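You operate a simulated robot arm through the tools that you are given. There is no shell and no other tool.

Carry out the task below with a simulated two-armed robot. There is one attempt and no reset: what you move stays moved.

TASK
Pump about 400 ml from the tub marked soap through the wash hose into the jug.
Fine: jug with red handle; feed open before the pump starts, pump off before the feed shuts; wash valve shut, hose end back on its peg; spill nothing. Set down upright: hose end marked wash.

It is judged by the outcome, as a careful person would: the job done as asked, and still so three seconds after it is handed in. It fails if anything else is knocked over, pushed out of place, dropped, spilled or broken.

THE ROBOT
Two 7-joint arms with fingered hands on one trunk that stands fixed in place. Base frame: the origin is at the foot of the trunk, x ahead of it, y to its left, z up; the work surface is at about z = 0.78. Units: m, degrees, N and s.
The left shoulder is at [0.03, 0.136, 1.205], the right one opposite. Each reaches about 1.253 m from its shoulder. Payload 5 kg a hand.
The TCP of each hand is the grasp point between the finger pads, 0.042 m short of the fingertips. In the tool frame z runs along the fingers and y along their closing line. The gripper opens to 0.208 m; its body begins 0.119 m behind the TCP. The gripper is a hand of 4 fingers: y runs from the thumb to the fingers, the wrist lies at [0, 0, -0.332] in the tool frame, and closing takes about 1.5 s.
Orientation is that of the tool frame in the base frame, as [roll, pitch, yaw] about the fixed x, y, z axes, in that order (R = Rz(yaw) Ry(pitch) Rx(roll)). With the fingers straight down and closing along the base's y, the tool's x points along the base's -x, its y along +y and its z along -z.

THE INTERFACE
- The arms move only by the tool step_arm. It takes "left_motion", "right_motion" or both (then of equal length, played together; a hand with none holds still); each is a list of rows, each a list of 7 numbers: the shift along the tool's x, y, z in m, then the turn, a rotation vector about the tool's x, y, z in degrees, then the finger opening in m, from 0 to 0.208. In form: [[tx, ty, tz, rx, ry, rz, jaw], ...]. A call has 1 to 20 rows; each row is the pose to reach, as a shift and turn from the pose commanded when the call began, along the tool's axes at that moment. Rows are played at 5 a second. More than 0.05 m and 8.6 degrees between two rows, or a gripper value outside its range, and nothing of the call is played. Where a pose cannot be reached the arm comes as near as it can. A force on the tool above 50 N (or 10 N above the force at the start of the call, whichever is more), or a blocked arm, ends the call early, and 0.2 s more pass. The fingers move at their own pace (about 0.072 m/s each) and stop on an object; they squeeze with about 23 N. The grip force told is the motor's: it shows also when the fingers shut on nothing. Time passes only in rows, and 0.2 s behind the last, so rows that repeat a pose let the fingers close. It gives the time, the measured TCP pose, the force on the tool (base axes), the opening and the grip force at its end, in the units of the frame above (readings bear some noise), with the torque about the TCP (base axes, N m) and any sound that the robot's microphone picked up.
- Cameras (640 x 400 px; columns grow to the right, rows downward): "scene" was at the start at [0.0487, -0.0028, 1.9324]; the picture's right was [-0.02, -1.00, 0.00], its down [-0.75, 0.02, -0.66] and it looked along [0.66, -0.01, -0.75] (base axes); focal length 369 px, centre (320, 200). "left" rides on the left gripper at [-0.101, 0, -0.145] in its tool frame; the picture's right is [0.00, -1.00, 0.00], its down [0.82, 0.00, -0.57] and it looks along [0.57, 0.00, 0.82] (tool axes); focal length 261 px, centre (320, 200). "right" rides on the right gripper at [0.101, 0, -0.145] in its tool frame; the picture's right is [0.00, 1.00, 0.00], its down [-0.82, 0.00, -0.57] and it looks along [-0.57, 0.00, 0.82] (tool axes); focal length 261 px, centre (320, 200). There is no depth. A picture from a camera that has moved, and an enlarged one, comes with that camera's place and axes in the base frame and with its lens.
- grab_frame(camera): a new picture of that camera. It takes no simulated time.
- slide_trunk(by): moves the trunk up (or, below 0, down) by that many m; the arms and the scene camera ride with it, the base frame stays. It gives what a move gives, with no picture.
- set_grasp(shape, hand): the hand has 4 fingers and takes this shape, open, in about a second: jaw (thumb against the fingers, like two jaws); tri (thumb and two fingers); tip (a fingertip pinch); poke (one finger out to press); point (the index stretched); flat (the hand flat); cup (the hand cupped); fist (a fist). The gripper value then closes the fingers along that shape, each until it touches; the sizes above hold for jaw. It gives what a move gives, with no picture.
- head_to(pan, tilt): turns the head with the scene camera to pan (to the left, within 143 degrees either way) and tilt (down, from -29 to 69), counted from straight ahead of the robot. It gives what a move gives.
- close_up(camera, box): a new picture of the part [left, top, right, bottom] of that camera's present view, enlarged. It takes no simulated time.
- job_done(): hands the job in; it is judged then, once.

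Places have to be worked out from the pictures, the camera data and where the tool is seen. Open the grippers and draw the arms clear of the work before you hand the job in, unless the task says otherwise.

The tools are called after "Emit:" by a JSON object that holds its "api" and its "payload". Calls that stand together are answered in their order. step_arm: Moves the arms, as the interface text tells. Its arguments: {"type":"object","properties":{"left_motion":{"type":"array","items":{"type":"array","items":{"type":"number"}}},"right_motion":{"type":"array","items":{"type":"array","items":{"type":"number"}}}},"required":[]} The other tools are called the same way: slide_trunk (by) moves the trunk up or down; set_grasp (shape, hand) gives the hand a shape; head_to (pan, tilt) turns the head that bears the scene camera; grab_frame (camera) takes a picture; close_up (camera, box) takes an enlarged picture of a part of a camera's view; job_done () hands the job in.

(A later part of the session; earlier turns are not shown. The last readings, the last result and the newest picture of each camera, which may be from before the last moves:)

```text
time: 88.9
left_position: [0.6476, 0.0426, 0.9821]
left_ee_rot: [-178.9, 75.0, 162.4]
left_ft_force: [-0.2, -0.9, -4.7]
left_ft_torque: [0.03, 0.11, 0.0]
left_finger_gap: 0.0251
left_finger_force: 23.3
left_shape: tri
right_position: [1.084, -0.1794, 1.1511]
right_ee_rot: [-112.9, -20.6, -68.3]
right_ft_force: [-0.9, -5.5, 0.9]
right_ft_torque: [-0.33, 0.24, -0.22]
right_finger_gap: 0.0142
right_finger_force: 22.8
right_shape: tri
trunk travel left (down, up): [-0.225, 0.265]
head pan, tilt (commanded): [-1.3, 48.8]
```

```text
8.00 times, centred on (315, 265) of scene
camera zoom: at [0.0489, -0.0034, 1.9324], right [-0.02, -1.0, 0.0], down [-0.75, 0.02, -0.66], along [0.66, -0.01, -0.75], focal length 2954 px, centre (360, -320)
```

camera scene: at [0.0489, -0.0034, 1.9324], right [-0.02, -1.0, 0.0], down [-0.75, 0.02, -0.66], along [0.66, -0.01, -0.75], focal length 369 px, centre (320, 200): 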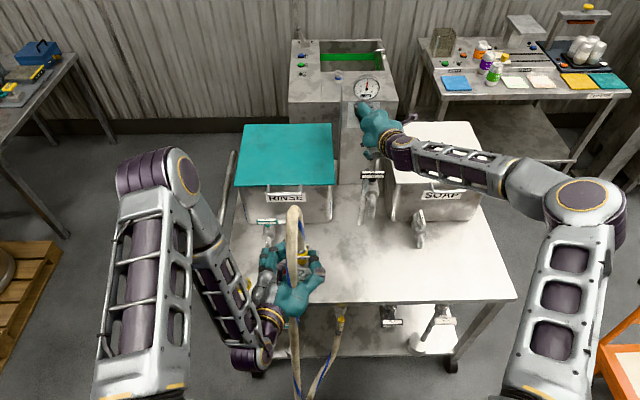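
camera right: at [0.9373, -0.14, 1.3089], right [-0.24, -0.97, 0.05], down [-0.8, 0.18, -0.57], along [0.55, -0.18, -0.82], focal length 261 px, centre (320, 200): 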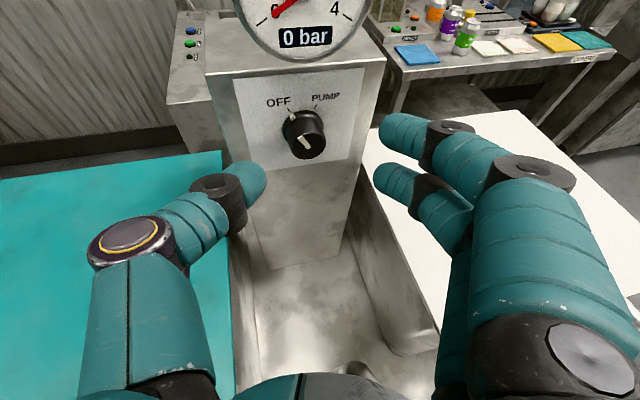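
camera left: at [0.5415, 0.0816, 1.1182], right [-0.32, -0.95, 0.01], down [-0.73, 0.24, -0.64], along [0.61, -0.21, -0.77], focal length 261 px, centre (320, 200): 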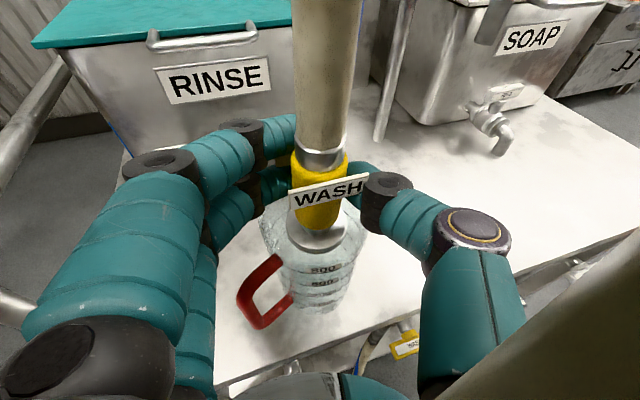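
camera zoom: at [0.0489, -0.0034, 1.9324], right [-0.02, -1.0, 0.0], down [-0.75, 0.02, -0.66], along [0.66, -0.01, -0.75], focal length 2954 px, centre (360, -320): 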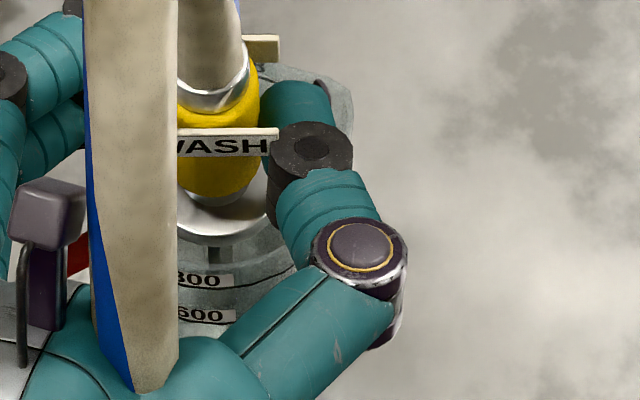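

The surface is at z≈0.843, roughly 360–370 ml, and the stream has thickened to about 40 ml/s, so I must stop now. I turn the knob straight back to OFF.

Emit:
{"api": "step_arm", "payload": {"right_motion": [[-0.001, -0.0002, 0.0003, -2.84, 1.99, -7.43, 0.01], [-0.0019, -0.0005, 0.0006, -5.68, 3.99, -14.86, 0.01], [-0.0028, -0.0004, 0.001, -8.53, 5.98, -22.29, 0.01], [-0.0037, -0.0002, 0.0014, -11.37, 7.97, -29.72, 0.01], [-0.0046, 0, 0.0018, -14.21, 9.96, -37.15, 0.01], [-0.0054, 0.0005, 0.0022, -17.05, 11.96, -44.58, 0.01], [-0.0061, 0.0011, 0.0026, -19.9, 13.95, -52.0, 0.01], [-0.0068, 0.0017, 0.003, -22.74, 15.94, -59.43, 0.01], [-0.0068, 0.0017, 0.003, -23.57, 16.52, -61.6, 0.01]]}}

Emit:
{"api": "close_up", "payload": {"camera": "left", "box": [285, 275, 345, 315]}}

Emit:
{"api": "close_up", "payload": {"camera": "left", "box": [270, 240, 380, 325]}}

Emit:
{"api": "close_up", "payload": {"camera": "scene", "box": [310, 60, 430, 160]}}

Emit:
{"api": "close_up", "payload": {"camera": "right", "box": [200, 80, 440, 280]}}

```text
time: 90.9
left_position: [0.6477, 0.0447, 0.9809]
left_ee_rot: [-178.6, 74.9, 162.6]
left_ft_force: [-0.3, 0.6, -4.1]
left_ft_torque: [0.0, 0.07, 0.02]
left_finger_gap: 0.0248
left_finger_force: 23.1
left_shape: tri
right_position: [1.0817, -0.1696, 1.1437]
right_ee_rot: [164.7, -69.4, 0.4]
right_ft_force: [-18.7, 14.7, -20.3]
right_ft_torque: [0.41, 0.67, 0.19]
right_finger_gap: 0.0149
right_finger_force: 23.2
right_shape: tri
trunk travel left (down, up): [-0.225, 0.265]
head pan, tilt (commanded): [-1.3, 48.8]
```

```text
10.00 times, centred on (315, 295) of left
camera zoom: at [0.5415, 0.0818, 1.118], right [-0.32, -0.95, 0.01], down [-0.73, 0.24, -0.64], along [0.61, -0.21, -0.77], focal length 2606 px, centre (370, -750)
```

zoom: 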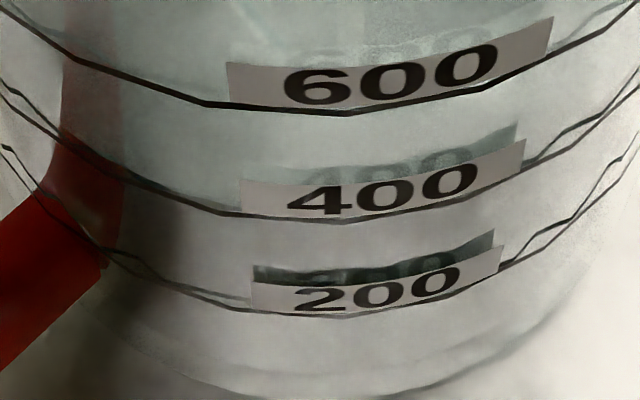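

```text
4.71 times, centred on (325, 282) of left
camera zoom: at [0.5415, 0.0818, 1.118], right [-0.32, -0.95, 0.01], down [-0.73, 0.24, -0.64], along [0.61, -0.21, -0.77], focal length 1227 px, centre (296, -188)
```

zoom: 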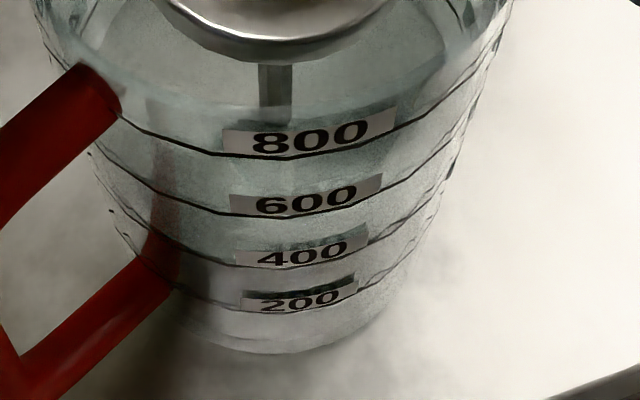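

```text
4.00 times, centred on (370, 110) of scene
camera zoom: at [0.0493, -0.0013, 1.9322], right [-0.02, -1.0, 0.0], down [-0.75, 0.02, -0.66], along [0.66, -0.02, -0.75], focal length 1477 px, centre (120, 560)
```

zoom: 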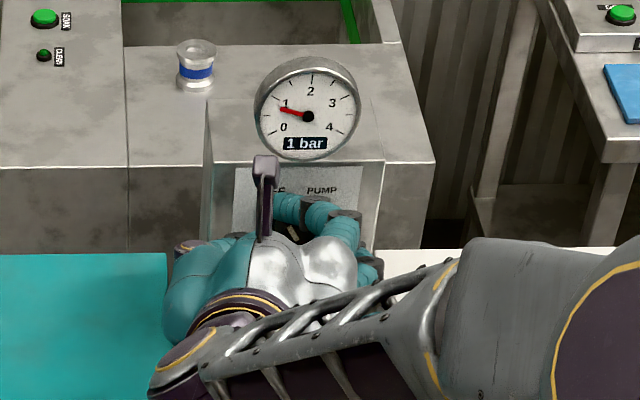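

```text
2.00 times, centred on (320, 180) of right
camera zoom: at [0.9878, -0.1339, 1.2857], right [-0.24, -0.97, 0.09], down [-0.8, 0.15, -0.58], along [0.54, -0.21, -0.81], focal length 521 px, centre (320, 240)
```

zoom: 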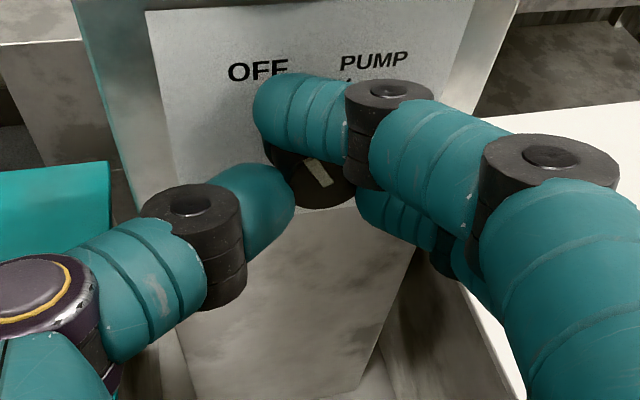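

The gauge is falling (1 bar), the stream is thinning and the level is about at the 400 line. I hold about a second to confirm it dies away.

Emit:
{"api": "step_arm", "payload": {"right_motion": [[0, 0, 0, 0, 0, 0, 0.01], [0, 0, 0, 0, 0, 0, 0.01], [0, 0, 0, 0, 0, 0, 0.01], [0, 0, 0, 0, 0, 0, 0.01]]}}

Emit:
{"api": "close_up", "payload": {"camera": "left", "box": [285, 275, 345, 315]}}

Emit:
{"api": "close_up", "payload": {"camera": "left", "box": [270, 240, 380, 325]}}

Emit:
{"api": "close_up", "payload": {"camera": "scene", "box": [310, 60, 430, 160]}}

```text
time: 91.9
left_position: [0.6479, 0.0448, 0.9827]
left_ee_rot: [-178.6, 74.9, 162.7]
left_ft_force: [-0.1, 0.9, -3.3]
left_ft_torque: [-0.02, 0.07, 0.02]
left_finger_gap: 0.025
left_finger_force: 22.8
left_shape: tri
right_position: [1.082, -0.171, 1.1439]
right_ee_rot: [164.8, -69.5, 0.3]
right_ft_force: [-22.6, 15.8, -25.0]
right_ft_torque: [0.41, 0.89, 0.18]
right_finger_gap: 0.0148
right_finger_force: 23.1
right_shape: tri
trunk travel left (down, up): [-0.225, 0.265]
head pan, tilt (commanded): [-1.3, 48.8]
```

```text
10.00 times, centred on (315, 295) of left
camera zoom: at [0.5417, 0.0817, 1.118], right [-0.32, -0.95, 0.01], down [-0.73, 0.24, -0.64], along [0.61, -0.21, -0.77], focal length 2606 px, centre (370, -750)
```

zoom: 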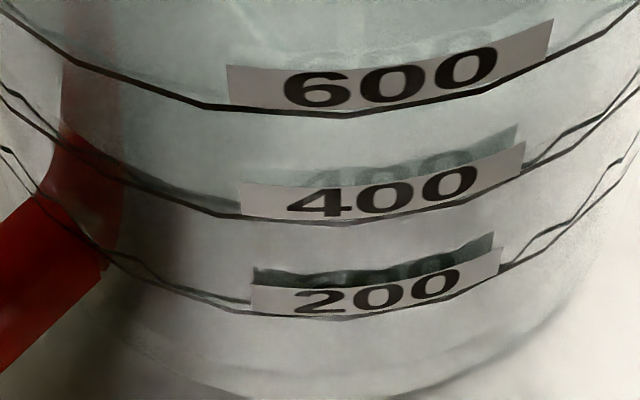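

```text
4.71 times, centred on (325, 282) of left
camera zoom: at [0.5417, 0.0817, 1.118], right [-0.32, -0.95, 0.01], down [-0.73, 0.24, -0.64], along [0.61, -0.21, -0.77], focal length 1227 px, centre (296, -188)
```

zoom: 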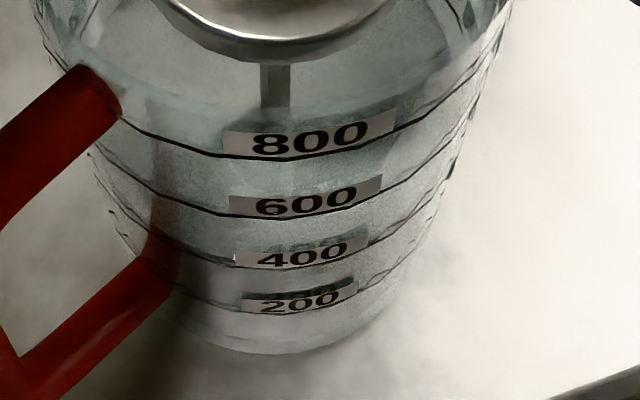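

```text
4.00 times, centred on (370, 110) of scene
camera zoom: at [0.0495, -0.0014, 1.9323], right [-0.02, -1.0, 0.0], down [-0.75, 0.02, -0.66], along [0.66, -0.02, -0.75], focal length 1477 px, centre (120, 560)
```

zoom: 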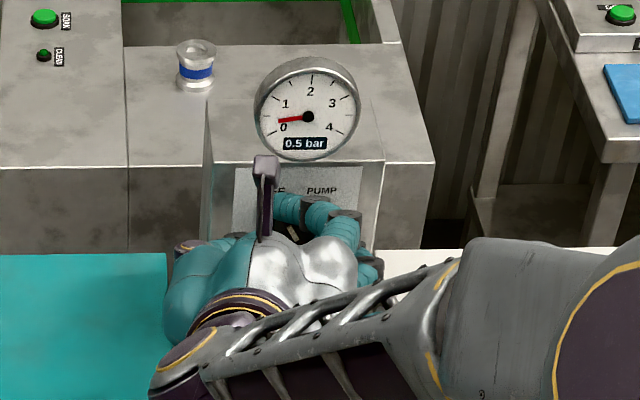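

The gauge is down to 0.5 bar with the level just at or a hair above the 400 line and a thin dwindling stream. I release the knob and retreat up and back over the TAP.

Emit:
{"api": "step_arm", "payload": {"right_motion": [[0, 0, 0, 0, 0, 0, 0.03], [0, 0, 0, 0, 0, 0, 0.06], [0, 0, 0, 0, 0, 0, 0.08], [0, 0.005, -0.025, 0, 0, 0, 0.08], [0, 0.0113, -0.0561, 0, 0, 0, 0.08], [0.029, 0.01, -0.08, 0, 0, 0, 0.08], [0.058, 0.008, -0.104, 0, 0, 0, 0.08], [0.0871, 0.0065, -0.1276, 0, 0, 0, 0.08]]}}

Emit:
{"api": "close_up", "payload": {"camera": "left", "box": [270, 240, 380, 325]}}

Emit:
{"api": "close_up", "payload": {"camera": "left", "box": [285, 275, 345, 315]}}

Emit:
{"api": "grab_frame", "payload": {"camera": "right"}}

```text
time: 93.7
left_position: [0.6472, 0.0435, 0.9825]
left_ee_rot: [-178.8, 74.9, 162.6]
left_ft_force: [-1.2, -0.1, -3.6]
left_ft_torque: [0.02, 0.09, 0.04]
left_finger_gap: 0.0248
left_finger_force: 22.7
left_shape: tri
right_position: [0.9954, -0.1456, 1.2726]
right_ee_rot: [164.6, -69.8, 0.2]
right_ft_force: [-1.6, 0.1, -0.8]
right_ft_torque: [-0.03, -0.18, -0.01]
right_finger_gap: 0.0796
right_finger_force: 0.1
right_shape: tri
trunk travel left (down, up): [-0.225, 0.265]
head pan, tilt (commanded): [-1.3, 48.8]
```

```text
4.71 times, centred on (325, 282) of left
camera zoom: at [0.5402, 0.0814, 1.119], right [-0.32, -0.95, 0.01], down [-0.73, 0.24, -0.64], along [0.61, -0.21, -0.77], focal length 1227 px, centre (296, -188)
```

zoom: 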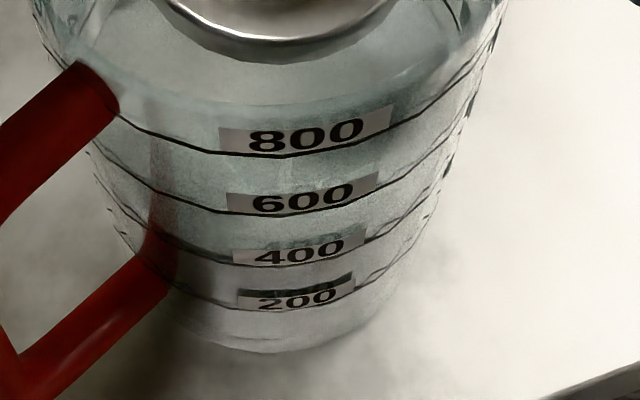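

```text
10.00 times, centred on (315, 295) of left
camera zoom: at [0.5402, 0.0814, 1.119], right [-0.32, -0.95, 0.01], down [-0.73, 0.24, -0.64], along [0.61, -0.21, -0.77], focal length 2606 px, centre (370, -750)
```

zoom: 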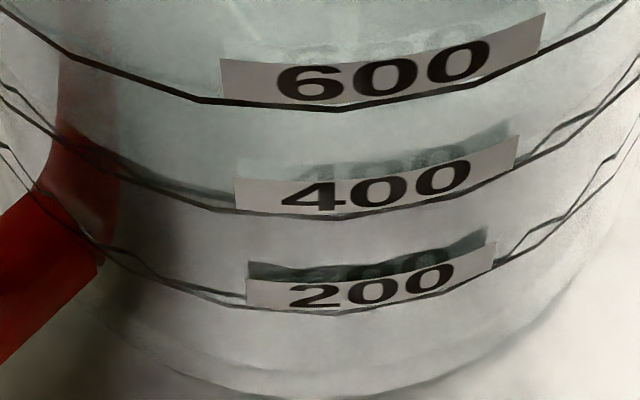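

```text
taken
camera right: at [0.8992, -0.11, 1.4151], right [-0.25, -0.97, 0.09], down [-0.8, 0.15, -0.58], along [0.55, -0.21, -0.81], focal length 261 px, centre (320, 200)
```

right: 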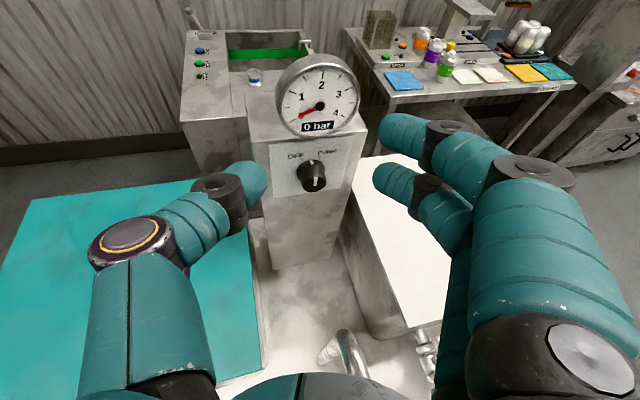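

The gauge reads 0 bar and the stream has stopped. I check the knob's pointer, which looks closer to upright than at first.

Emit:
{"api": "close_up", "payload": {"camera": "right", "box": [250, 120, 380, 230]}}

Emit:
{"api": "close_up", "payload": {"camera": "scene", "box": [330, 70, 400, 140]}}

```text
3.64 times, centred on (315, 175) of right
camera zoom: at [0.8992, -0.11, 1.4151], right [-0.25, -0.97, 0.09], down [-0.8, 0.15, -0.58], along [0.55, -0.21, -0.81], focal length 948 px, centre (338, 291)
```

zoom: 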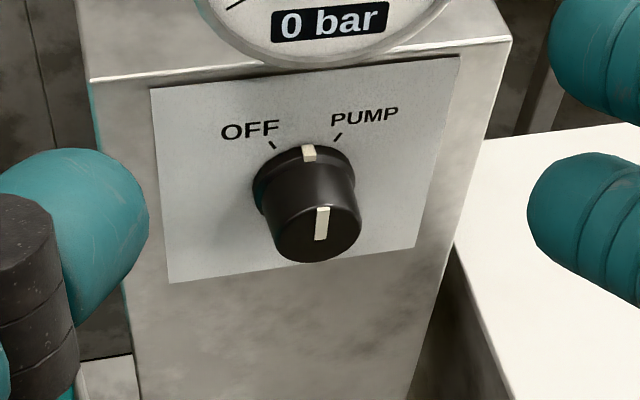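

```text
5.71 times, centred on (365, 105) of scene
camera zoom: at [0.0469, -0.0019, 1.9326], right [-0.02, -1.0, 0.0], down [-0.75, 0.02, -0.66], along [0.66, -0.01, -0.75], focal length 2110 px, centre (63, 743)
```

zoom: 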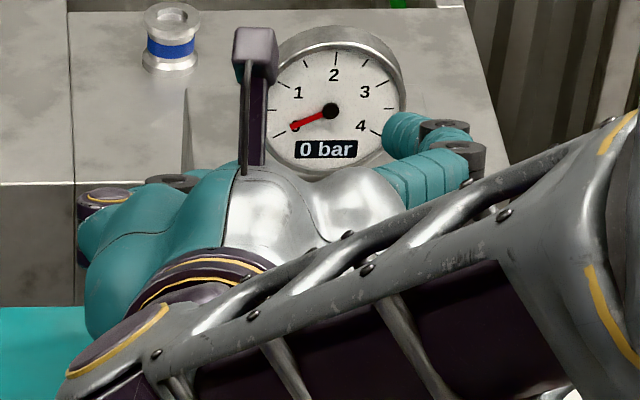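

The grip dragged the knob back to midway as it let go, so although the pump is off (0 bar), the knob isn't fully at OFF. I go back in with the hand rolled 32° the other way, so that I can turn it the remaining third of a turn to OFF.

Emit:
{"api": "step_arm", "payload": {"right_motion": [[-0.0167, 0.0018, 0.0152, 2.24, -1.6, 5.89, 0.08], [-0.0333, 0.0036, 0.0303, 4.49, -3.2, 11.78, 0.08], [-0.05, 0.0054, 0.0455, 6.73, -4.79, 17.66, 0.08], [-0.0666, 0.0072, 0.0606, 8.98, -6.39, 23.55, 0.08], [-0.0833, 0.009, 0.0758, 11.22, -7.99, 29.44, 0.08]]}}

Emit:
{"api": "close_up", "payload": {"camera": "right", "box": [200, 60, 440, 260]}}

Emit:
{"api": "close_up", "payload": {"camera": "left", "box": [270, 240, 380, 325]}}

```text
time: 94.9
left_position: [0.6486, 0.043, 0.9823]
left_ee_rot: [-179.0, 74.9, 162.4]
left_ft_force: [0.9, -0.4, -3.9]
left_ft_torque: [0.03, 0.08, 0.07]
left_finger_gap: 0.0248
left_finger_force: 23.0
left_shape: tri
right_position: [1.0361, -0.1748, 1.1675]
right_ee_rot: [-133.6, -52.2, -55.5]
right_ft_force: [1.3, 0.0, 1.3]
right_ft_torque: [0.01, 0.1, 0.02]
right_finger_gap: 0.0796
right_finger_force: 0.1
right_shape: tri
trunk travel left (down, up): [-0.225, 0.265]
head pan, tilt (commanded): [-1.3, 48.8]
```

```text
2.00 times, centred on (320, 160) of right
camera zoom: at [0.9412, -0.2222, 1.3073], right [-0.25, -0.86, -0.45], down [-0.8, 0.44, -0.4], along [0.55, 0.26, -0.8], focal length 521 px, centre (320, 280)
```

zoom: 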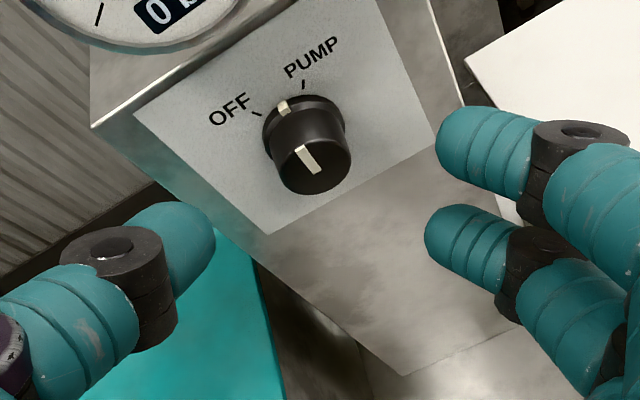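

```text
4.71 times, centred on (325, 282) of left
camera zoom: at [0.5423, 0.0799, 1.1179], right [-0.32, -0.95, 0.01], down [-0.73, 0.24, -0.64], along [0.61, -0.21, -0.77], focal length 1227 px, centre (296, -188)
```

zoom: 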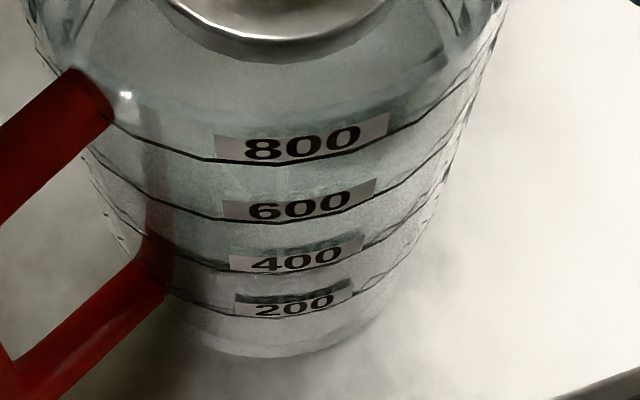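

The knob's notch sits midway between OFF and PUMP, and no stream is flowing. I advance again to put the fingertips around the knob.

Emit:
{"api": "step_arm", "payload": {"right_motion": [[0.0006, -0.0014, 0.017, 0, 0, 0, 0.08], [0.0012, -0.0028, 0.034, 0, 0, 0, 0.08], [0.0017, -0.0041, 0.049, 0, 0, 0, 0.08], [0.0017, -0.0041, 0.049, 0, 0, 0, 0.08]]}}

Emit:
{"api": "close_up", "payload": {"camera": "right", "box": [200, 60, 440, 260]}}

```text
time: 95.9
left_position: [0.6466, 0.0445, 0.9819]
left_ee_rot: [-178.8, 74.9, 162.4]
left_ft_force: [0.0, -1.0, -4.1]
left_ft_torque: [0.0, 0.1, 0.01]
left_finger_gap: 0.0247
left_finger_force: 22.6
left_shape: tri
right_position: [1.081, -0.1735, 1.1524]
right_ee_rot: [-133.6, -52.3, -55.4]
right_ft_force: [-0.3, 0.3, 1.1]
right_ft_torque: [0.02, 0.03, -0.04]
right_finger_gap: 0.0796
right_finger_force: 0.0
right_shape: tri
trunk travel left (down, up): [-0.225, 0.265]
head pan, tilt (commanded): [-1.3, 48.8]
```

```text
2.00 times, centred on (320, 160) of right
camera zoom: at [0.9845, -0.2203, 1.2916], right [-0.25, -0.86, -0.45], down [-0.8, 0.44, -0.41], along [0.55, 0.26, -0.8], focal length 521 px, centre (320, 280)
```

zoom: 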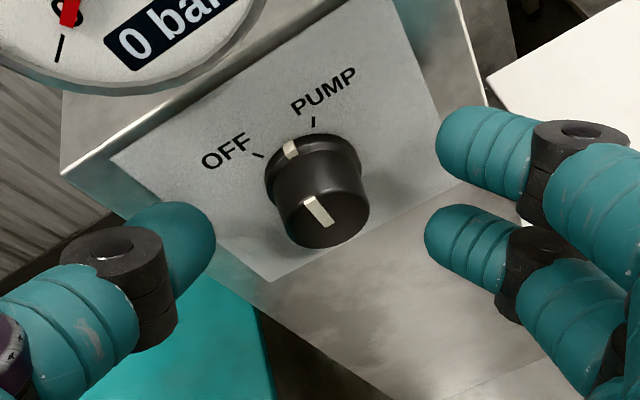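

The knob is centred with no contact. I close the digits on it again.

Emit:
{"api": "step_arm", "payload": {"right_motion": [[0, 0, 0, 0, 0, 0, 0.06], [0, 0, 0, 0, 0, 0, 0.045], [0, 0, 0, 0, 0, 0, 0.03], [0, 0, 0, 0, 0, 0, 0.015], [0, 0, 0, 0, 0, 0, 0.01]]}}

Emit:
{"api": "close_up", "payload": {"camera": "right", "box": [200, 60, 440, 260]}}

```text
time: 97.1
left_position: [0.6486, 0.0449, 0.9817]
left_ee_rot: [-178.8, 74.9, 162.6]
left_ft_force: [-0.3, -0.3, -3.9]
left_ft_torque: [0.03, 0.09, 0.0]
left_finger_gap: 0.0245
left_finger_force: 22.6
left_shape: tri
right_position: [1.0808, -0.1715, 1.1517]
right_ee_rot: [-133.6, -52.3, -55.4]
right_ft_force: [1.3, 3.0, -0.2]
right_ft_torque: [0.04, 0.07, -0.12]
right_finger_gap: 0.0119
right_finger_force: 19.6
right_shape: tri
trunk travel left (down, up): [-0.225, 0.265]
head pan, tilt (commanded): [-1.3, 48.8]
```

```text
2.00 times, centred on (320, 160) of right
camera zoom: at [0.9851, -0.219, 1.2914], right [-0.24, -0.86, -0.45], down [-0.8, 0.44, -0.41], along [0.55, 0.26, -0.8], focal length 521 px, centre (320, 280)
```

zoom: 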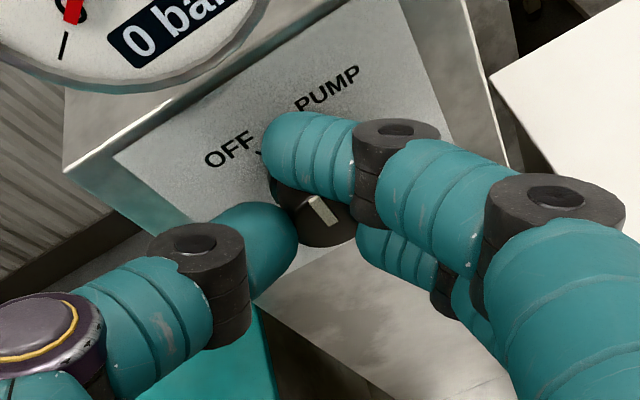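

The knob is gripped. I turn it 34° counter-clockwise toward OFF.

Emit:
{"api": "step_arm", "payload": {"right_motion": [[-0.0015, -0.0004, 0.0005, -2.94, 2.09, -7.7, 0.01], [-0.0029, -0.0005, 0.001, -5.87, 4.18, -15.4, 0.01], [-0.0043, -0.0004, 0.0015, -8.81, 6.27, -23.1, 0.01], [-0.0057, 0.0001, 0.0022, -11.74, 8.36, -30.8, 0.01], [-0.0057, 0.0001, 0.0022, -11.74, 8.36, -30.8, 0.01]]}}

Emit:
{"api": "close_up", "payload": {"camera": "right", "box": [200, 60, 440, 260]}}

Emit:
{"api": "close_up", "payload": {"camera": "scene", "box": [310, 60, 430, 160]}}

```text
time: 98.3
left_position: [0.6473, 0.0452, 0.9825]
left_ee_rot: [-178.6, 74.8, 162.7]
left_ft_force: [0.5, -0.2, -4.3]
left_ft_torque: [0.02, 0.06, 0.02]
left_finger_gap: 0.025
left_finger_force: 22.3
left_shape: tri
right_position: [1.0792, -0.1672, 1.1447]
right_ee_rot: [160.4, -69.6, 4.5]
right_ft_force: [-14.8, 17.5, -7.6]
right_ft_torque: [0.47, 0.37, 0.14]
right_finger_gap: 0.0111
right_finger_force: 23.0
right_shape: tri
trunk travel left (down, up): [-0.225, 0.265]
head pan, tilt (commanded): [-1.3, 48.8]
```

```text
2.00 times, centred on (320, 160) of right
camera zoom: at [0.9836, -0.1275, 1.2856], right [-0.24, -0.96, 0.11], down [-0.8, 0.13, -0.58], along [0.55, -0.23, -0.81], focal length 521 px, centre (320, 280)
```

zoom: 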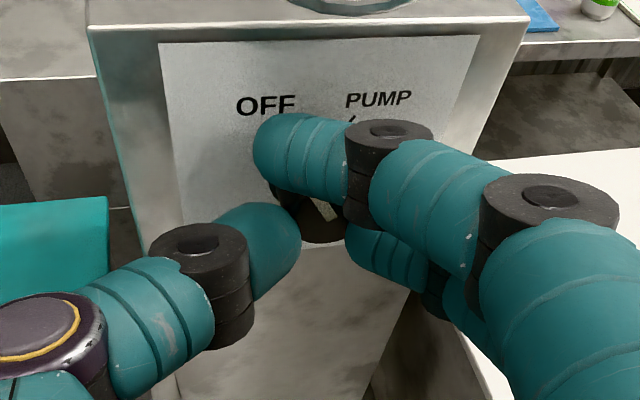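

```text
4.00 times, centred on (370, 110) of scene
camera zoom: at [0.0482, -0.001, 1.9324], right [-0.02, -1.0, 0.0], down [-0.75, 0.02, -0.66], along [0.66, -0.02, -0.75], focal length 1477 px, centre (120, 560)
```

zoom: 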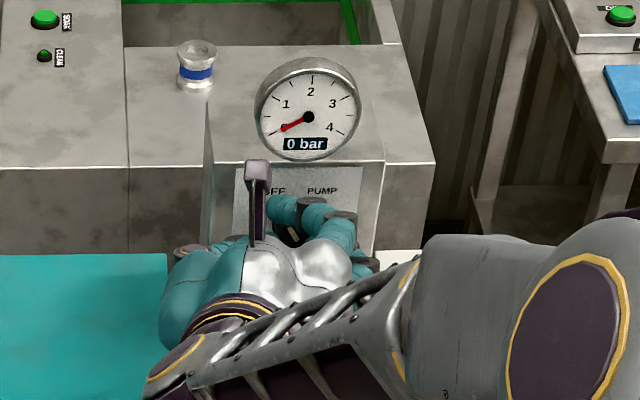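

The knob has turned toward OFF. The earlier drag came from the index sliding across the top as it opened, so this time I nudge 5° more against the OFF stop and pull straight back off the knob with the grip still closed.

Emit:
{"api": "step_arm", "payload": {"right_motion": [[0, 0, 0, -0.87, 0.6, -2.27, 0.01], [0, 0, 0, -1.74, 1.2, -4.53, 0.01], [-0.0028, 0.0019, -0.0073, -1.74, 1.2, -4.53, 0.01], [-0.0056, 0.0038, -0.0145, -1.74, 1.2, -4.53, 0.01], [-0.0083, 0.0058, -0.0218, -1.74, 1.2, -4.53, 0.01], [-0.0111, 0.0077, -0.029, -1.74, 1.2, -4.53, 0.01], [-0.0045, 0.0085, -0.0345, -1.74, 1.2, -4.53, 0.01], [0.014, 0.0096, -0.05, -1.74, 1.2, -4.53, 0.02], [0.042, 0.0096, -0.07, -1.74, 1.2, -4.53, 0.03]]}}

Emit:
{"api": "grab_frame", "payload": {"camera": "right"}}

Emit:
{"api": "close_up", "payload": {"camera": "right", "box": [240, 80, 400, 220]}}

```text
time: 100.3
left_position: [0.6469, 0.0442, 0.9837]
left_ee_rot: [-178.8, 74.9, 162.6]
left_ft_force: [-0.6, -0.7, -3.7]
left_ft_torque: [0.04, 0.08, -0.02]
left_finger_gap: 0.0247
left_finger_force: 22.9
left_shape: tri
right_position: [1.0271, -0.1588, 1.2082]
right_ee_rot: [146.6, -68.7, 17.2]
right_ft_force: [-0.6, 0.6, 0.4]
right_ft_torque: [-0.05, -0.07, -0.02]
right_finger_gap: 0.0296
right_finger_force: 0.0
right_shape: tri
trunk travel left (down, up): [-0.225, 0.265]
head pan, tilt (commanded): [-1.3, 48.8]
```

```text
taken
camera right: at [0.932, -0.1071, 1.3455], right [-0.25, -0.95, 0.2], down [-0.8, 0.09, -0.59], along [0.55, -0.3, -0.78], focal length 261 px, centre (320, 200)
```

right: 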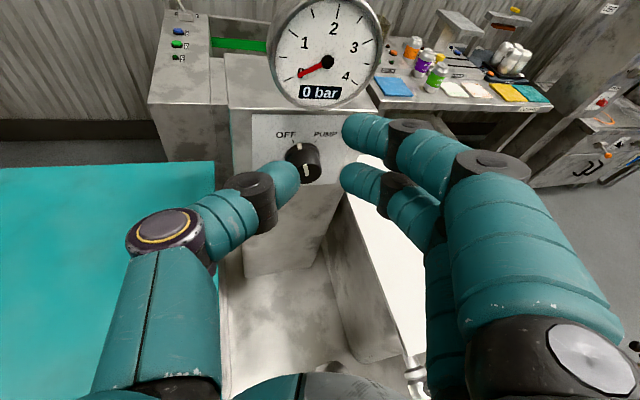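

```text
2.86 times, centred on (320, 150) of right
camera zoom: at [0.932, -0.1071, 1.3455], right [-0.25, -0.95, 0.2], down [-0.8, 0.09, -0.59], along [0.55, -0.3, -0.78], focal length 745 px, centre (320, 343)
```

zoom: 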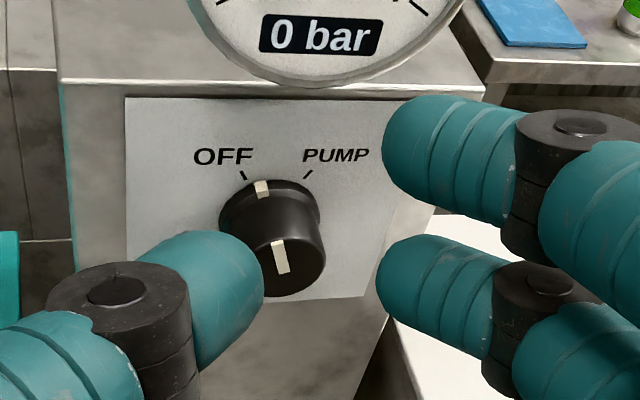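

The knob is now about 17° short of OFF (pump still off, 0 bar). I re-grip once more with more roll in hand and turn it fully to the OFF stop.

Emit:
{"api": "step_arm", "payload": {"right_motion": [[-0.0055, 0.001, 0.0038, 2.55, -1.78, 6.64, 0.05], [-0.0109, 0.002, 0.0076, 5.09, -3.57, 13.29, 0.08], [-0.0164, 0.003, 0.0115, 7.64, -5.35, 19.93, 0.08], [-0.0218, 0.004, 0.0153, 10.18, -7.13, 26.57, 0.08], [-0.0273, 0.005, 0.0191, 12.73, -8.92, 33.22, 0.08], [-0.0327, 0.006, 0.0229, 15.27, -10.7, 39.86, 0.08]]}}

Emit:
{"api": "close_up", "payload": {"camera": "right", "box": [200, 60, 440, 260]}}

```text
time: 101.7
left_position: [0.6478, 0.0428, 0.9829]
left_ee_rot: [-178.9, 74.8, 162.4]
left_ft_force: [0.7, -1.3, -3.9]
left_ft_torque: [0.01, 0.06, 0.11]
left_finger_gap: 0.0249
left_finger_force: 22.8
left_shape: tri
right_position: [1.0363, -0.1767, 1.1739]
right_ee_rot: [-129.3, -48.0, -58.7]
right_ft_force: [-0.2, 0.3, 0.1]
right_ft_torque: [-0.02, 0.04, -0.03]
right_finger_gap: 0.0793
right_finger_force: 0.0
right_shape: tri
trunk travel left (down, up): [-0.225, 0.265]
head pan, tilt (commanded): [-1.3, 48.8]
```

```text
2.00 times, centred on (320, 160) of right
camera zoom: at [0.9413, -0.2357, 1.3064], right [-0.24, -0.82, -0.52], down [-0.8, 0.47, -0.37], along [0.55, 0.33, -0.77], focal length 521 px, centre (320, 280)
```

zoom: 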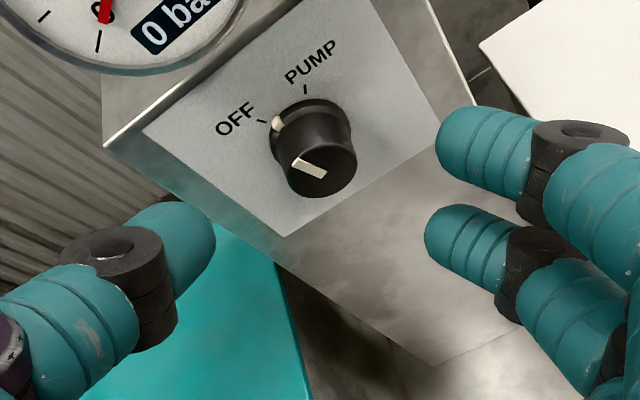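

From this angle the notch looks to be at the OFF tick already. I zoom in before deciding whether to turn further.

Emit:
{"api": "close_up", "payload": {"camera": "right", "box": [280, 80, 350, 170]}}

```text
4.44 times, centred on (315, 125) of right
camera zoom: at [0.9413, -0.2357, 1.3064], right [-0.24, -0.82, -0.52], down [-0.8, 0.47, -0.37], along [0.55, 0.33, -0.77], focal length 1158 px, centre (342, 533)
```

zoom: 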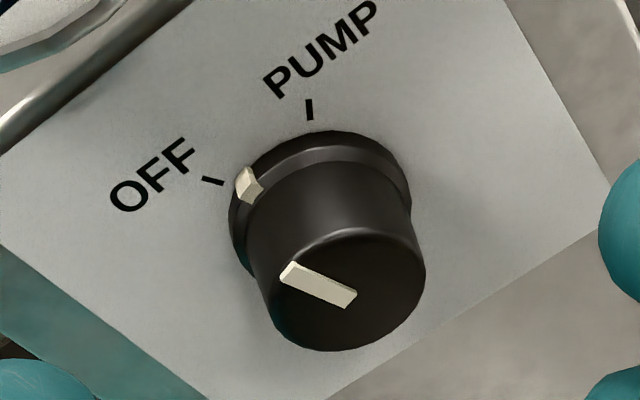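

Working out the pointer geometry in 3D, it stands about 19° left of vertical while OFF is at 33°, so it is still some 14° short. I advance around the knob, close, and turn it 40° counter-clockwise against the stop.

Emit:
{"api": "step_arm", "payload": {"right_motion": [[-0.0011, -0.0001, 0.017, 0, 0, 0, 0.08], [-0.0021, -0.0002, 0.034, 0, 0, 0, 0.08], [-0.0032, -0.0003, 0.051, 0, 0, 0, 0.08], [-0.0032, -0.0003, 0.051, 0, 0, 0, 0.065], [-0.0032, -0.0003, 0.051, 0, 0, 0, 0.05], [-0.0032, -0.0003, 0.051, 0, 0, 0, 0.035], [-0.0032, -0.0003, 0.051, 0, 0, 0, 0.02], [-0.0032, -0.0003, 0.051, 0, 0, 0, 0.005], [-0.0032, -0.0003, 0.051, 0, 0, 0, 0.005]]}}

Emit:
{"api": "close_up", "payload": {"camera": "right", "box": [200, 60, 440, 260]}}

```text
time: 103.7
left_position: [0.6475, 0.0431, 0.9816]
left_ee_rot: [-178.8, 74.9, 162.6]
left_ft_force: [-0.7, -0.1, -4.2]
left_ft_torque: [0.01, 0.08, 0.03]
left_finger_gap: 0.0248
left_finger_force: 23.4
left_shape: tri
right_position: [1.0822, -0.1747, 1.1487]
right_ee_rot: [-129.3, -48.3, -58.9]
right_ft_force: [0.9, -1.7, 0.0]
right_ft_torque: [-0.02, 0.0, -0.41]
right_finger_gap: 0.0133
right_finger_force: 22.9
right_shape: tri
trunk travel left (down, up): [-0.225, 0.265]
head pan, tilt (commanded): [-1.3, 48.8]
```

```text
2.00 times, centred on (320, 160) of right
camera zoom: at [0.9862, -0.2332, 1.2841], right [-0.24, -0.82, -0.52], down [-0.8, 0.47, -0.37], along [0.55, 0.33, -0.77], focal length 521 px, centre (320, 280)
```

zoom: 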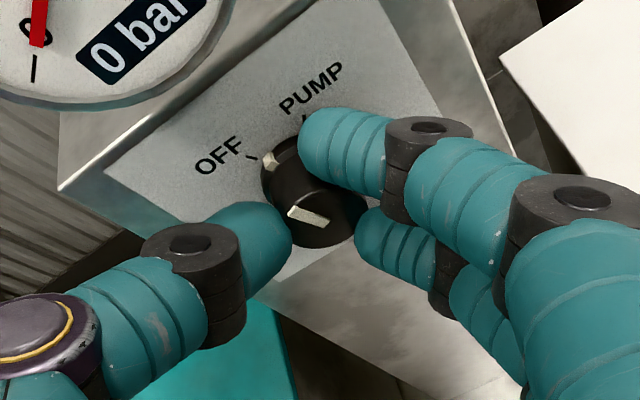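

The grip is well placed now, with the pointer visible. I turn 32° counter-clockwise and look at the pointer.

Emit:
{"api": "step_arm", "payload": {"right_motion": [[-0.001, -0.0002, 0.0003, -2.78, 1.94, -7.25, 0.005], [-0.002, -0.0001, 0.0007, -5.55, 3.89, -14.49, 0.005], [-0.0029, -0.0001, 0.0011, -8.33, 5.83, -21.74, 0.005], [-0.0038, 0.0003, 0.0015, -11.11, 7.78, -28.99, 0.005]]}}

Emit:
{"api": "close_up", "payload": {"camera": "right", "box": [200, 60, 440, 260]}}

```text
time: 104.7
left_position: [0.6465, 0.0446, 0.9815]
left_ee_rot: [-178.6, 74.9, 162.7]
left_ft_force: [1.9, 0.6, -4.6]
left_ft_torque: [0.03, 0.1, -0.02]
left_finger_gap: 0.025
left_finger_force: 22.8
left_shape: tri
right_position: [1.0794, -0.1664, 1.1438]
right_ee_rot: [-180.0, -68.9, -14.0]
right_ft_force: [-17.0, 13.4, -4.6]
right_ft_torque: [0.35, 0.33, -0.11]
right_finger_gap: 0.0123
right_finger_force: 23.2
right_shape: tri
trunk travel left (down, up): [-0.225, 0.265]
head pan, tilt (commanded): [-1.3, 48.8]
```

```text
2.00 times, centred on (320, 160) of right
camera zoom: at [0.9841, -0.1455, 1.2891], right [-0.24, -0.97, -0.01], down [-0.8, 0.2, -0.56], along [0.54, -0.13, -0.83], focal length 521 px, centre (320, 280)
```

zoom: 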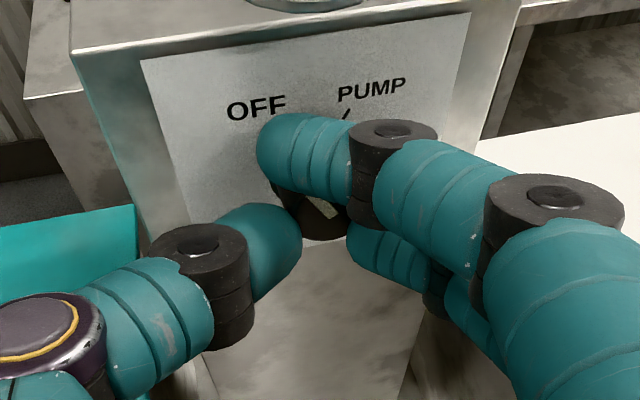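

The pointer shows the OFF slant and the torque says it's against the stop. I relax the wind-up by rotating back 5° and check the torque before pulling off.

Emit:
{"api": "step_arm", "payload": {"right_motion": [[0, 0, 0, 0.87, -0.61, 2.26, 0.005], [0.0004, 0, -0.0002, 1.74, -1.22, 4.53, 0.005]]}}

Emit:
{"api": "close_up", "payload": {"camera": "right", "box": [270, 110, 370, 200]}}

```text
time: 105.3
left_position: [0.6469, 0.0451, 0.9832]
left_ee_rot: [-178.7, 74.9, 162.7]
left_ft_force: [0.3, 0.9, -4.6]
left_ft_torque: [0.05, 0.09, 0.01]
left_finger_gap: 0.0249
left_finger_force: 22.6
left_shape: tri
right_position: [1.08, -0.1683, 1.145]
right_ee_rot: [-167.0, -67.2, -26.0]
right_ft_force: [-23.5, 18.1, -8.2]
right_ft_torque: [0.2, 0.52, 0.06]
right_finger_gap: 0.0127
right_finger_force: 22.9
right_shape: tri
trunk travel left (down, up): [-0.225, 0.265]
head pan, tilt (commanded): [-1.3, 48.8]
```

```text
4.44 times, centred on (320, 155) of right
camera zoom: at [0.9842, -0.1595, 1.2918], right [-0.24, -0.97, -0.09], down [-0.8, 0.25, -0.54], along [0.55, -0.06, -0.84], focal length 1158 px, centre (320, 400)
```

zoom: 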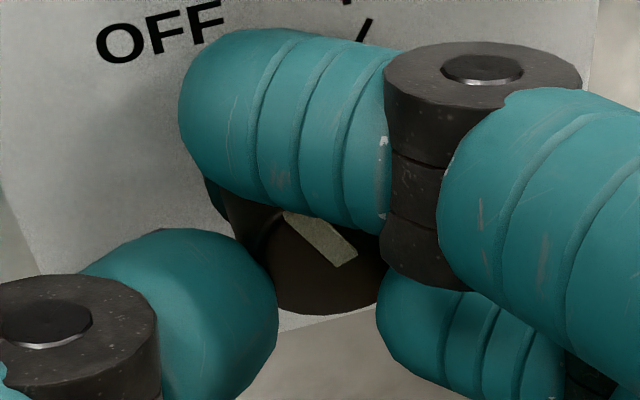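

The pointer is now 32° left of vertical, exactly at OFF. I ease off the sideways load before sliding off.

Emit:
{"api": "step_arm", "payload": {"right_motion": [[-0.0015, -0.0014, -0.002, 0, 0, 0, 0.005], [-0.003, -0.0028, -0.004, 0, 0, 0, 0.005]]}}

Emit:
{"api": "close_up", "payload": {"camera": "right", "box": [270, 110, 370, 200]}}

```text
time: 105.9
left_position: [0.6473, 0.0445, 0.9832]
left_ee_rot: [-178.6, 74.9, 162.8]
left_ft_force: [0.1, -0.1, -4.5]
left_ft_torque: [0.01, 0.06, 0.01]
left_finger_gap: 0.0249
left_finger_force: 23.4
left_shape: tri
right_position: [1.0797, -0.1675, 1.145]
right_ee_rot: [-167.1, -67.4, -26.0]
right_ft_force: [-6.3, 13.9, -9.2]
right_ft_torque: [0.21, 0.39, 0.2]
right_finger_gap: 0.0118
right_finger_force: 22.9
right_shape: tri
trunk travel left (down, up): [-0.225, 0.265]
head pan, tilt (commanded): [-1.3, 48.8]
```

```text
4.44 times, centred on (320, 155) of right
camera zoom: at [0.9833, -0.1588, 1.2917], right [-0.25, -0.97, -0.09], down [-0.8, 0.25, -0.54], along [0.55, -0.06, -0.84], focal length 1158 px, centre (320, 400)
```

zoom: 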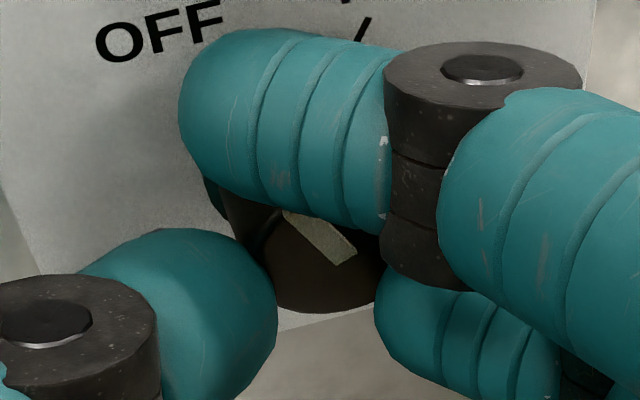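

The load is much smaller and the pointer is still at OFF. I slide straight back off the knob with the grip closed, then lift.

Emit:
{"api": "step_arm", "payload": {"right_motion": [[-0.003, 0.0009, -0.0074, 0, 0, 0, 0.005], [-0.0059, 0.002, -0.0149, 0, 0, 0, 0.005], [-0.0089, 0.0029, -0.0223, 0, 0, 0, 0.005], [-0.0116, 0.0048, -0.0296, 0, 0, 0, 0.005], [0.011, 0.003, -0.041, 0, 0, 0, 0.005], [0.0334, 0.0011, -0.0512, 0, 0, 0, 0.02], [0.065, -0.0015, -0.066, 0, 0, 0, 0.04]]}}

Emit:
{"api": "close_up", "payload": {"camera": "right", "box": [240, 80, 400, 220]}}

Emit:
{"api": "close_up", "payload": {"camera": "left", "box": [270, 240, 380, 325]}}

```text
time: 107.5
left_position: [0.6479, 0.0449, 0.9831]
left_ee_rot: [-178.7, 74.9, 162.5]
left_ft_force: [-1.0, 0.3, -4.1]
left_ft_torque: [-0.02, 0.08, 0.06]
left_finger_gap: 0.025
left_finger_force: 22.8
left_shape: tri
right_position: [1.0379, -0.167, 1.2302]
right_ee_rot: [-166.9, -67.3, -26.1]
right_ft_force: [-1.1, 1.0, -0.5]
right_ft_torque: [-0.09, -0.09, 0.0]
right_finger_gap: 0.0393
right_finger_force: 0.0
right_shape: tri
trunk travel left (down, up): [-0.225, 0.265]
head pan, tilt (commanded): [-1.3, 48.8]
```

```text
2.86 times, centred on (320, 150) of right
camera zoom: at [0.943, -0.1576, 1.3771], right [-0.24, -0.97, -0.09], down [-0.8, 0.25, -0.54], along [0.55, -0.06, -0.84], focal length 745 px, centre (320, 343)
```

zoom: 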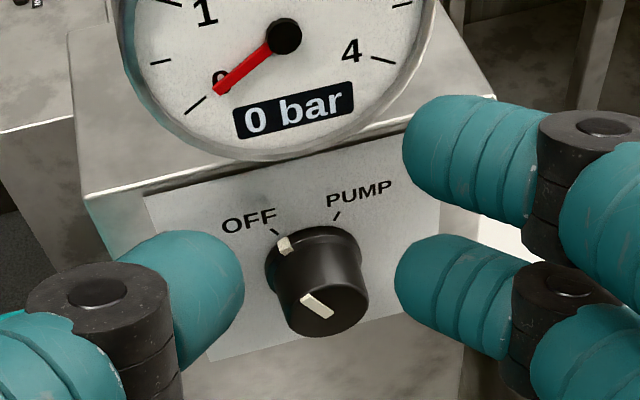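

```text
4.71 times, centred on (325, 282) of left
camera zoom: at [0.5401, 0.0811, 1.1191], right [-0.32, -0.95, 0.01], down [-0.73, 0.24, -0.64], along [0.61, -0.21, -0.77], focal length 1227 px, centre (296, -188)
```

zoom: 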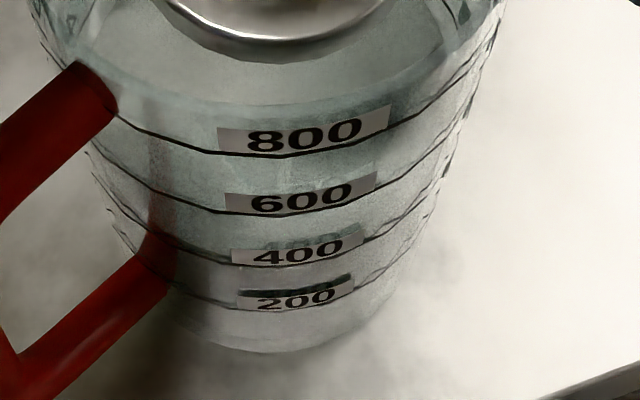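

The knob is at OFF, the gauge reads 0, nothing flows and the level sits just above the 400 line. I retreat over the TAP, levelling the hand, and then go on to shut the soap feed.

Emit:
{"api": "step_arm", "payload": {"right_motion": [[0.0047, 0.0183, -0.0345, 1.83, 3.07, -1.09, 0.06], [0.0093, 0.0365, -0.0689, 3.66, 6.14, -2.17, 0.08], [0.014, 0.0548, -0.1034, 5.49, 9.21, -3.26, 0.1], [0.0187, 0.073, -0.1378, 7.31, 12.29, -4.34, 0.12], [0.0234, 0.0913, -0.1723, 9.14, 15.36, -5.43, 0.14], [0.028, 0.1095, -0.2067, 10.97, 18.43, -6.51, 0.16], [0.0327, 0.1278, -0.2412, 12.8, 21.5, -7.6, 0.18]]}}

Emit:
{"api": "set_grasp", "payload": {"hand": "right", "shape": "jaw"}}

Emit:
{"api": "grab_frame", "payload": {"camera": "scene"}}

Emit:
{"api": "grab_frame", "payload": {"camera": "right"}}

```text
time: 109.1
left_position: [0.6471, 0.0435, 0.9843]
left_ee_rot: [-178.9, 74.9, 162.5]
left_ft_force: [-0.9, -0.2, -4.0]
left_ft_torque: [0.04, 0.09, 0.01]
left_finger_gap: 0.0248
left_finger_force: 23.7
left_shape: tri
right_position: [0.801, -0.2477, 1.3421]
right_ee_rot: [-4.2, -89.8, -175.9]
right_ft_force: [-0.6, -0.1, -0.6]
right_ft_torque: [-0.02, 0.01, 0.01]
right_finger_gap: 0.1796
right_finger_force: 0.0
right_shape: tri
trunk travel left (down, up): [-0.225, 0.265]
head pan, tilt (commanded): [-1.3, 48.8]
```

```text
time: 110.0
left_position: [0.6479, 0.0443, 0.9831]
left_ee_rot: [-178.8, 74.8, 162.4]
left_ft_force: [0.0, 0.1, -4.3]
left_ft_torque: [0.02, 0.08, 0.0]
left_finger_gap: 0.0249
left_finger_force: 23.3
left_shape: tri
right_position: [0.8036, -0.248, 1.3405]
right_ee_rot: [3.0, -90.0, 176.8]
right_ft_force: [-0.6, -0.1, 0.7]
right_ft_torque: [-0.03, 0.04, 0.03]
right_finger_gap: 0.2079
right_finger_force: 0.0
right_shape: jaw
trunk travel left (down, up): [-0.225, 0.265]
head pan, tilt (commanded): [-1.3, 48.8]
```

```text
taken
camera scene: at [0.0487, -0.0029, 1.9324], right [-0.02, -1.0, 0.0], down [-0.75, 0.02, -0.66], along [0.66, -0.01, -0.75], focal length 369 px, centre (320, 200)
```

scene: 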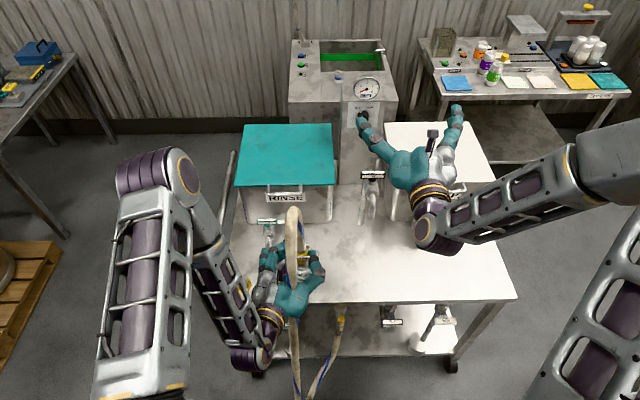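

```text
taken
camera right: at [0.6584, -0.2485, 1.4402], right [0.0, -1.0, 0.0], down [-0.57, 0.01, -0.82], along [0.82, 0.0, -0.57], focal length 261 px, centre (320, 200)
```

right: 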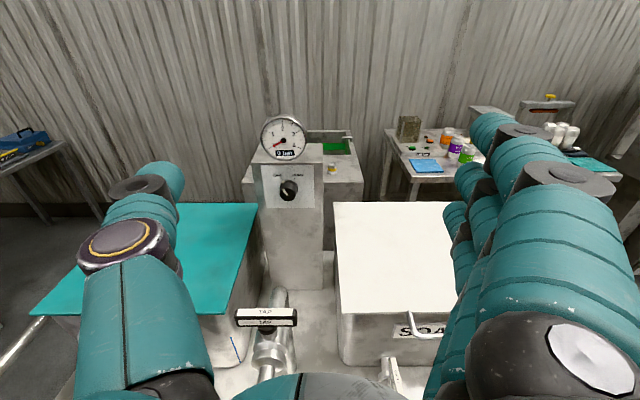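

The hand is level and clear. I move it down to the right of the feed valve, thumb leading, at z≈0.877.

Emit:
{"api": "step_arm", "payload": {"right_motion": [[-0.0212, 0.028, -0.0204, 0, 0, 0, 0.2], [-0.0423, 0.056, -0.0408, 0, 0, 0, 0.2], [-0.0635, 0.084, -0.0612, 0, 0, 0, 0.2], [-0.0847, 0.112, -0.0816, 0, 0, 0, 0.2], [-0.1058, 0.14, -0.102, 0, 0, 0, 0.2], [-0.127, 0.168, -0.1224, 0, 0, 0, 0.2], [-0.1482, 0.196, -0.1428, 0, 0, 0, 0.2], [-0.1693, 0.224, -0.1632, 0, 0, 0, 0.2], [-0.1905, 0.252, -0.1836, 0, 0, 0, 0.2], [-0.2238, 0.262, -0.1703, 0, 0, 0, 0.2], [-0.2572, 0.272, -0.1569, 0, 0, 0, 0.2], [-0.2905, 0.282, -0.1436, 0, 0, 0, 0.2], [-0.3238, 0.292, -0.1303, 0, 0, 0, 0.2], [-0.3572, 0.302, -0.1169, 0, 0, 0, 0.2], [-0.3905, 0.312, -0.1036, 0, 0, 0, 0.2], [-0.4148, 0.312, -0.0836, 0, 0, 0, 0.2], [-0.4392, 0.312, -0.0636, 0, 0, 0, 0.2], [-0.4635, 0.312, -0.0436, 0, 0, 0, 0.2]]}}

Emit:
{"api": "grab_frame", "payload": {"camera": "right"}}

Emit:
{"api": "close_up", "payload": {"camera": "scene", "box": [390, 180, 510, 280]}}

```text
time: 113.8
left_position: [0.6477, 0.0435, 0.9823]
left_ee_rot: [-178.8, 74.8, 162.5]
left_ft_force: [0.6, -1.3, -4.3]
left_ft_torque: [-0.01, 0.09, -0.03]
left_finger_gap: 0.0247
left_finger_force: 22.9
left_shape: tri
right_position: [0.7614, -0.5582, 0.8754]
right_ee_rot: [26.6, -89.9, 153.2]
right_ft_force: [0.5, -0.8, 0.0]
right_ft_torque: [-0.01, 0.02, 0.09]
right_finger_gap: 0.2003
right_finger_force: 0.0
right_shape: jaw
trunk travel left (down, up): [-0.225, 0.265]
head pan, tilt (commanded): [-1.3, 48.8]
```

```text
taken
camera right: at [0.6163, -0.5601, 0.9757], right [0.0, -1.0, 0.0], down [-0.57, 0.01, -0.82], along [0.82, 0.0, -0.57], focal length 261 px, centre (320, 200)
```

right: 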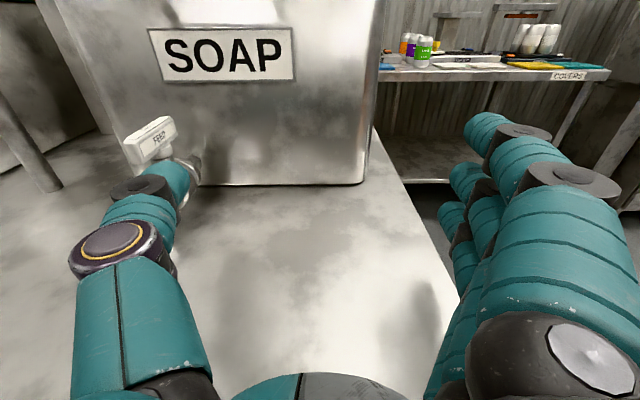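

```text
4.00 times, centred on (450, 230) of scene
camera zoom: at [0.0501, -0.0029, 1.9323], right [-0.02, -1.0, 0.0], down [-0.75, 0.02, -0.66], along [0.66, -0.01, -0.75], focal length 1477 px, centre (-200, 80)
```

zoom: 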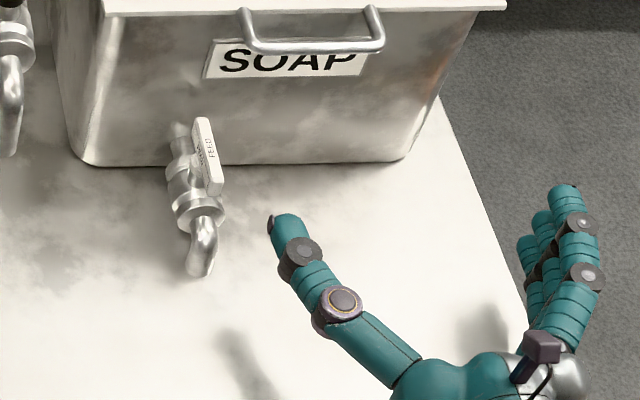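

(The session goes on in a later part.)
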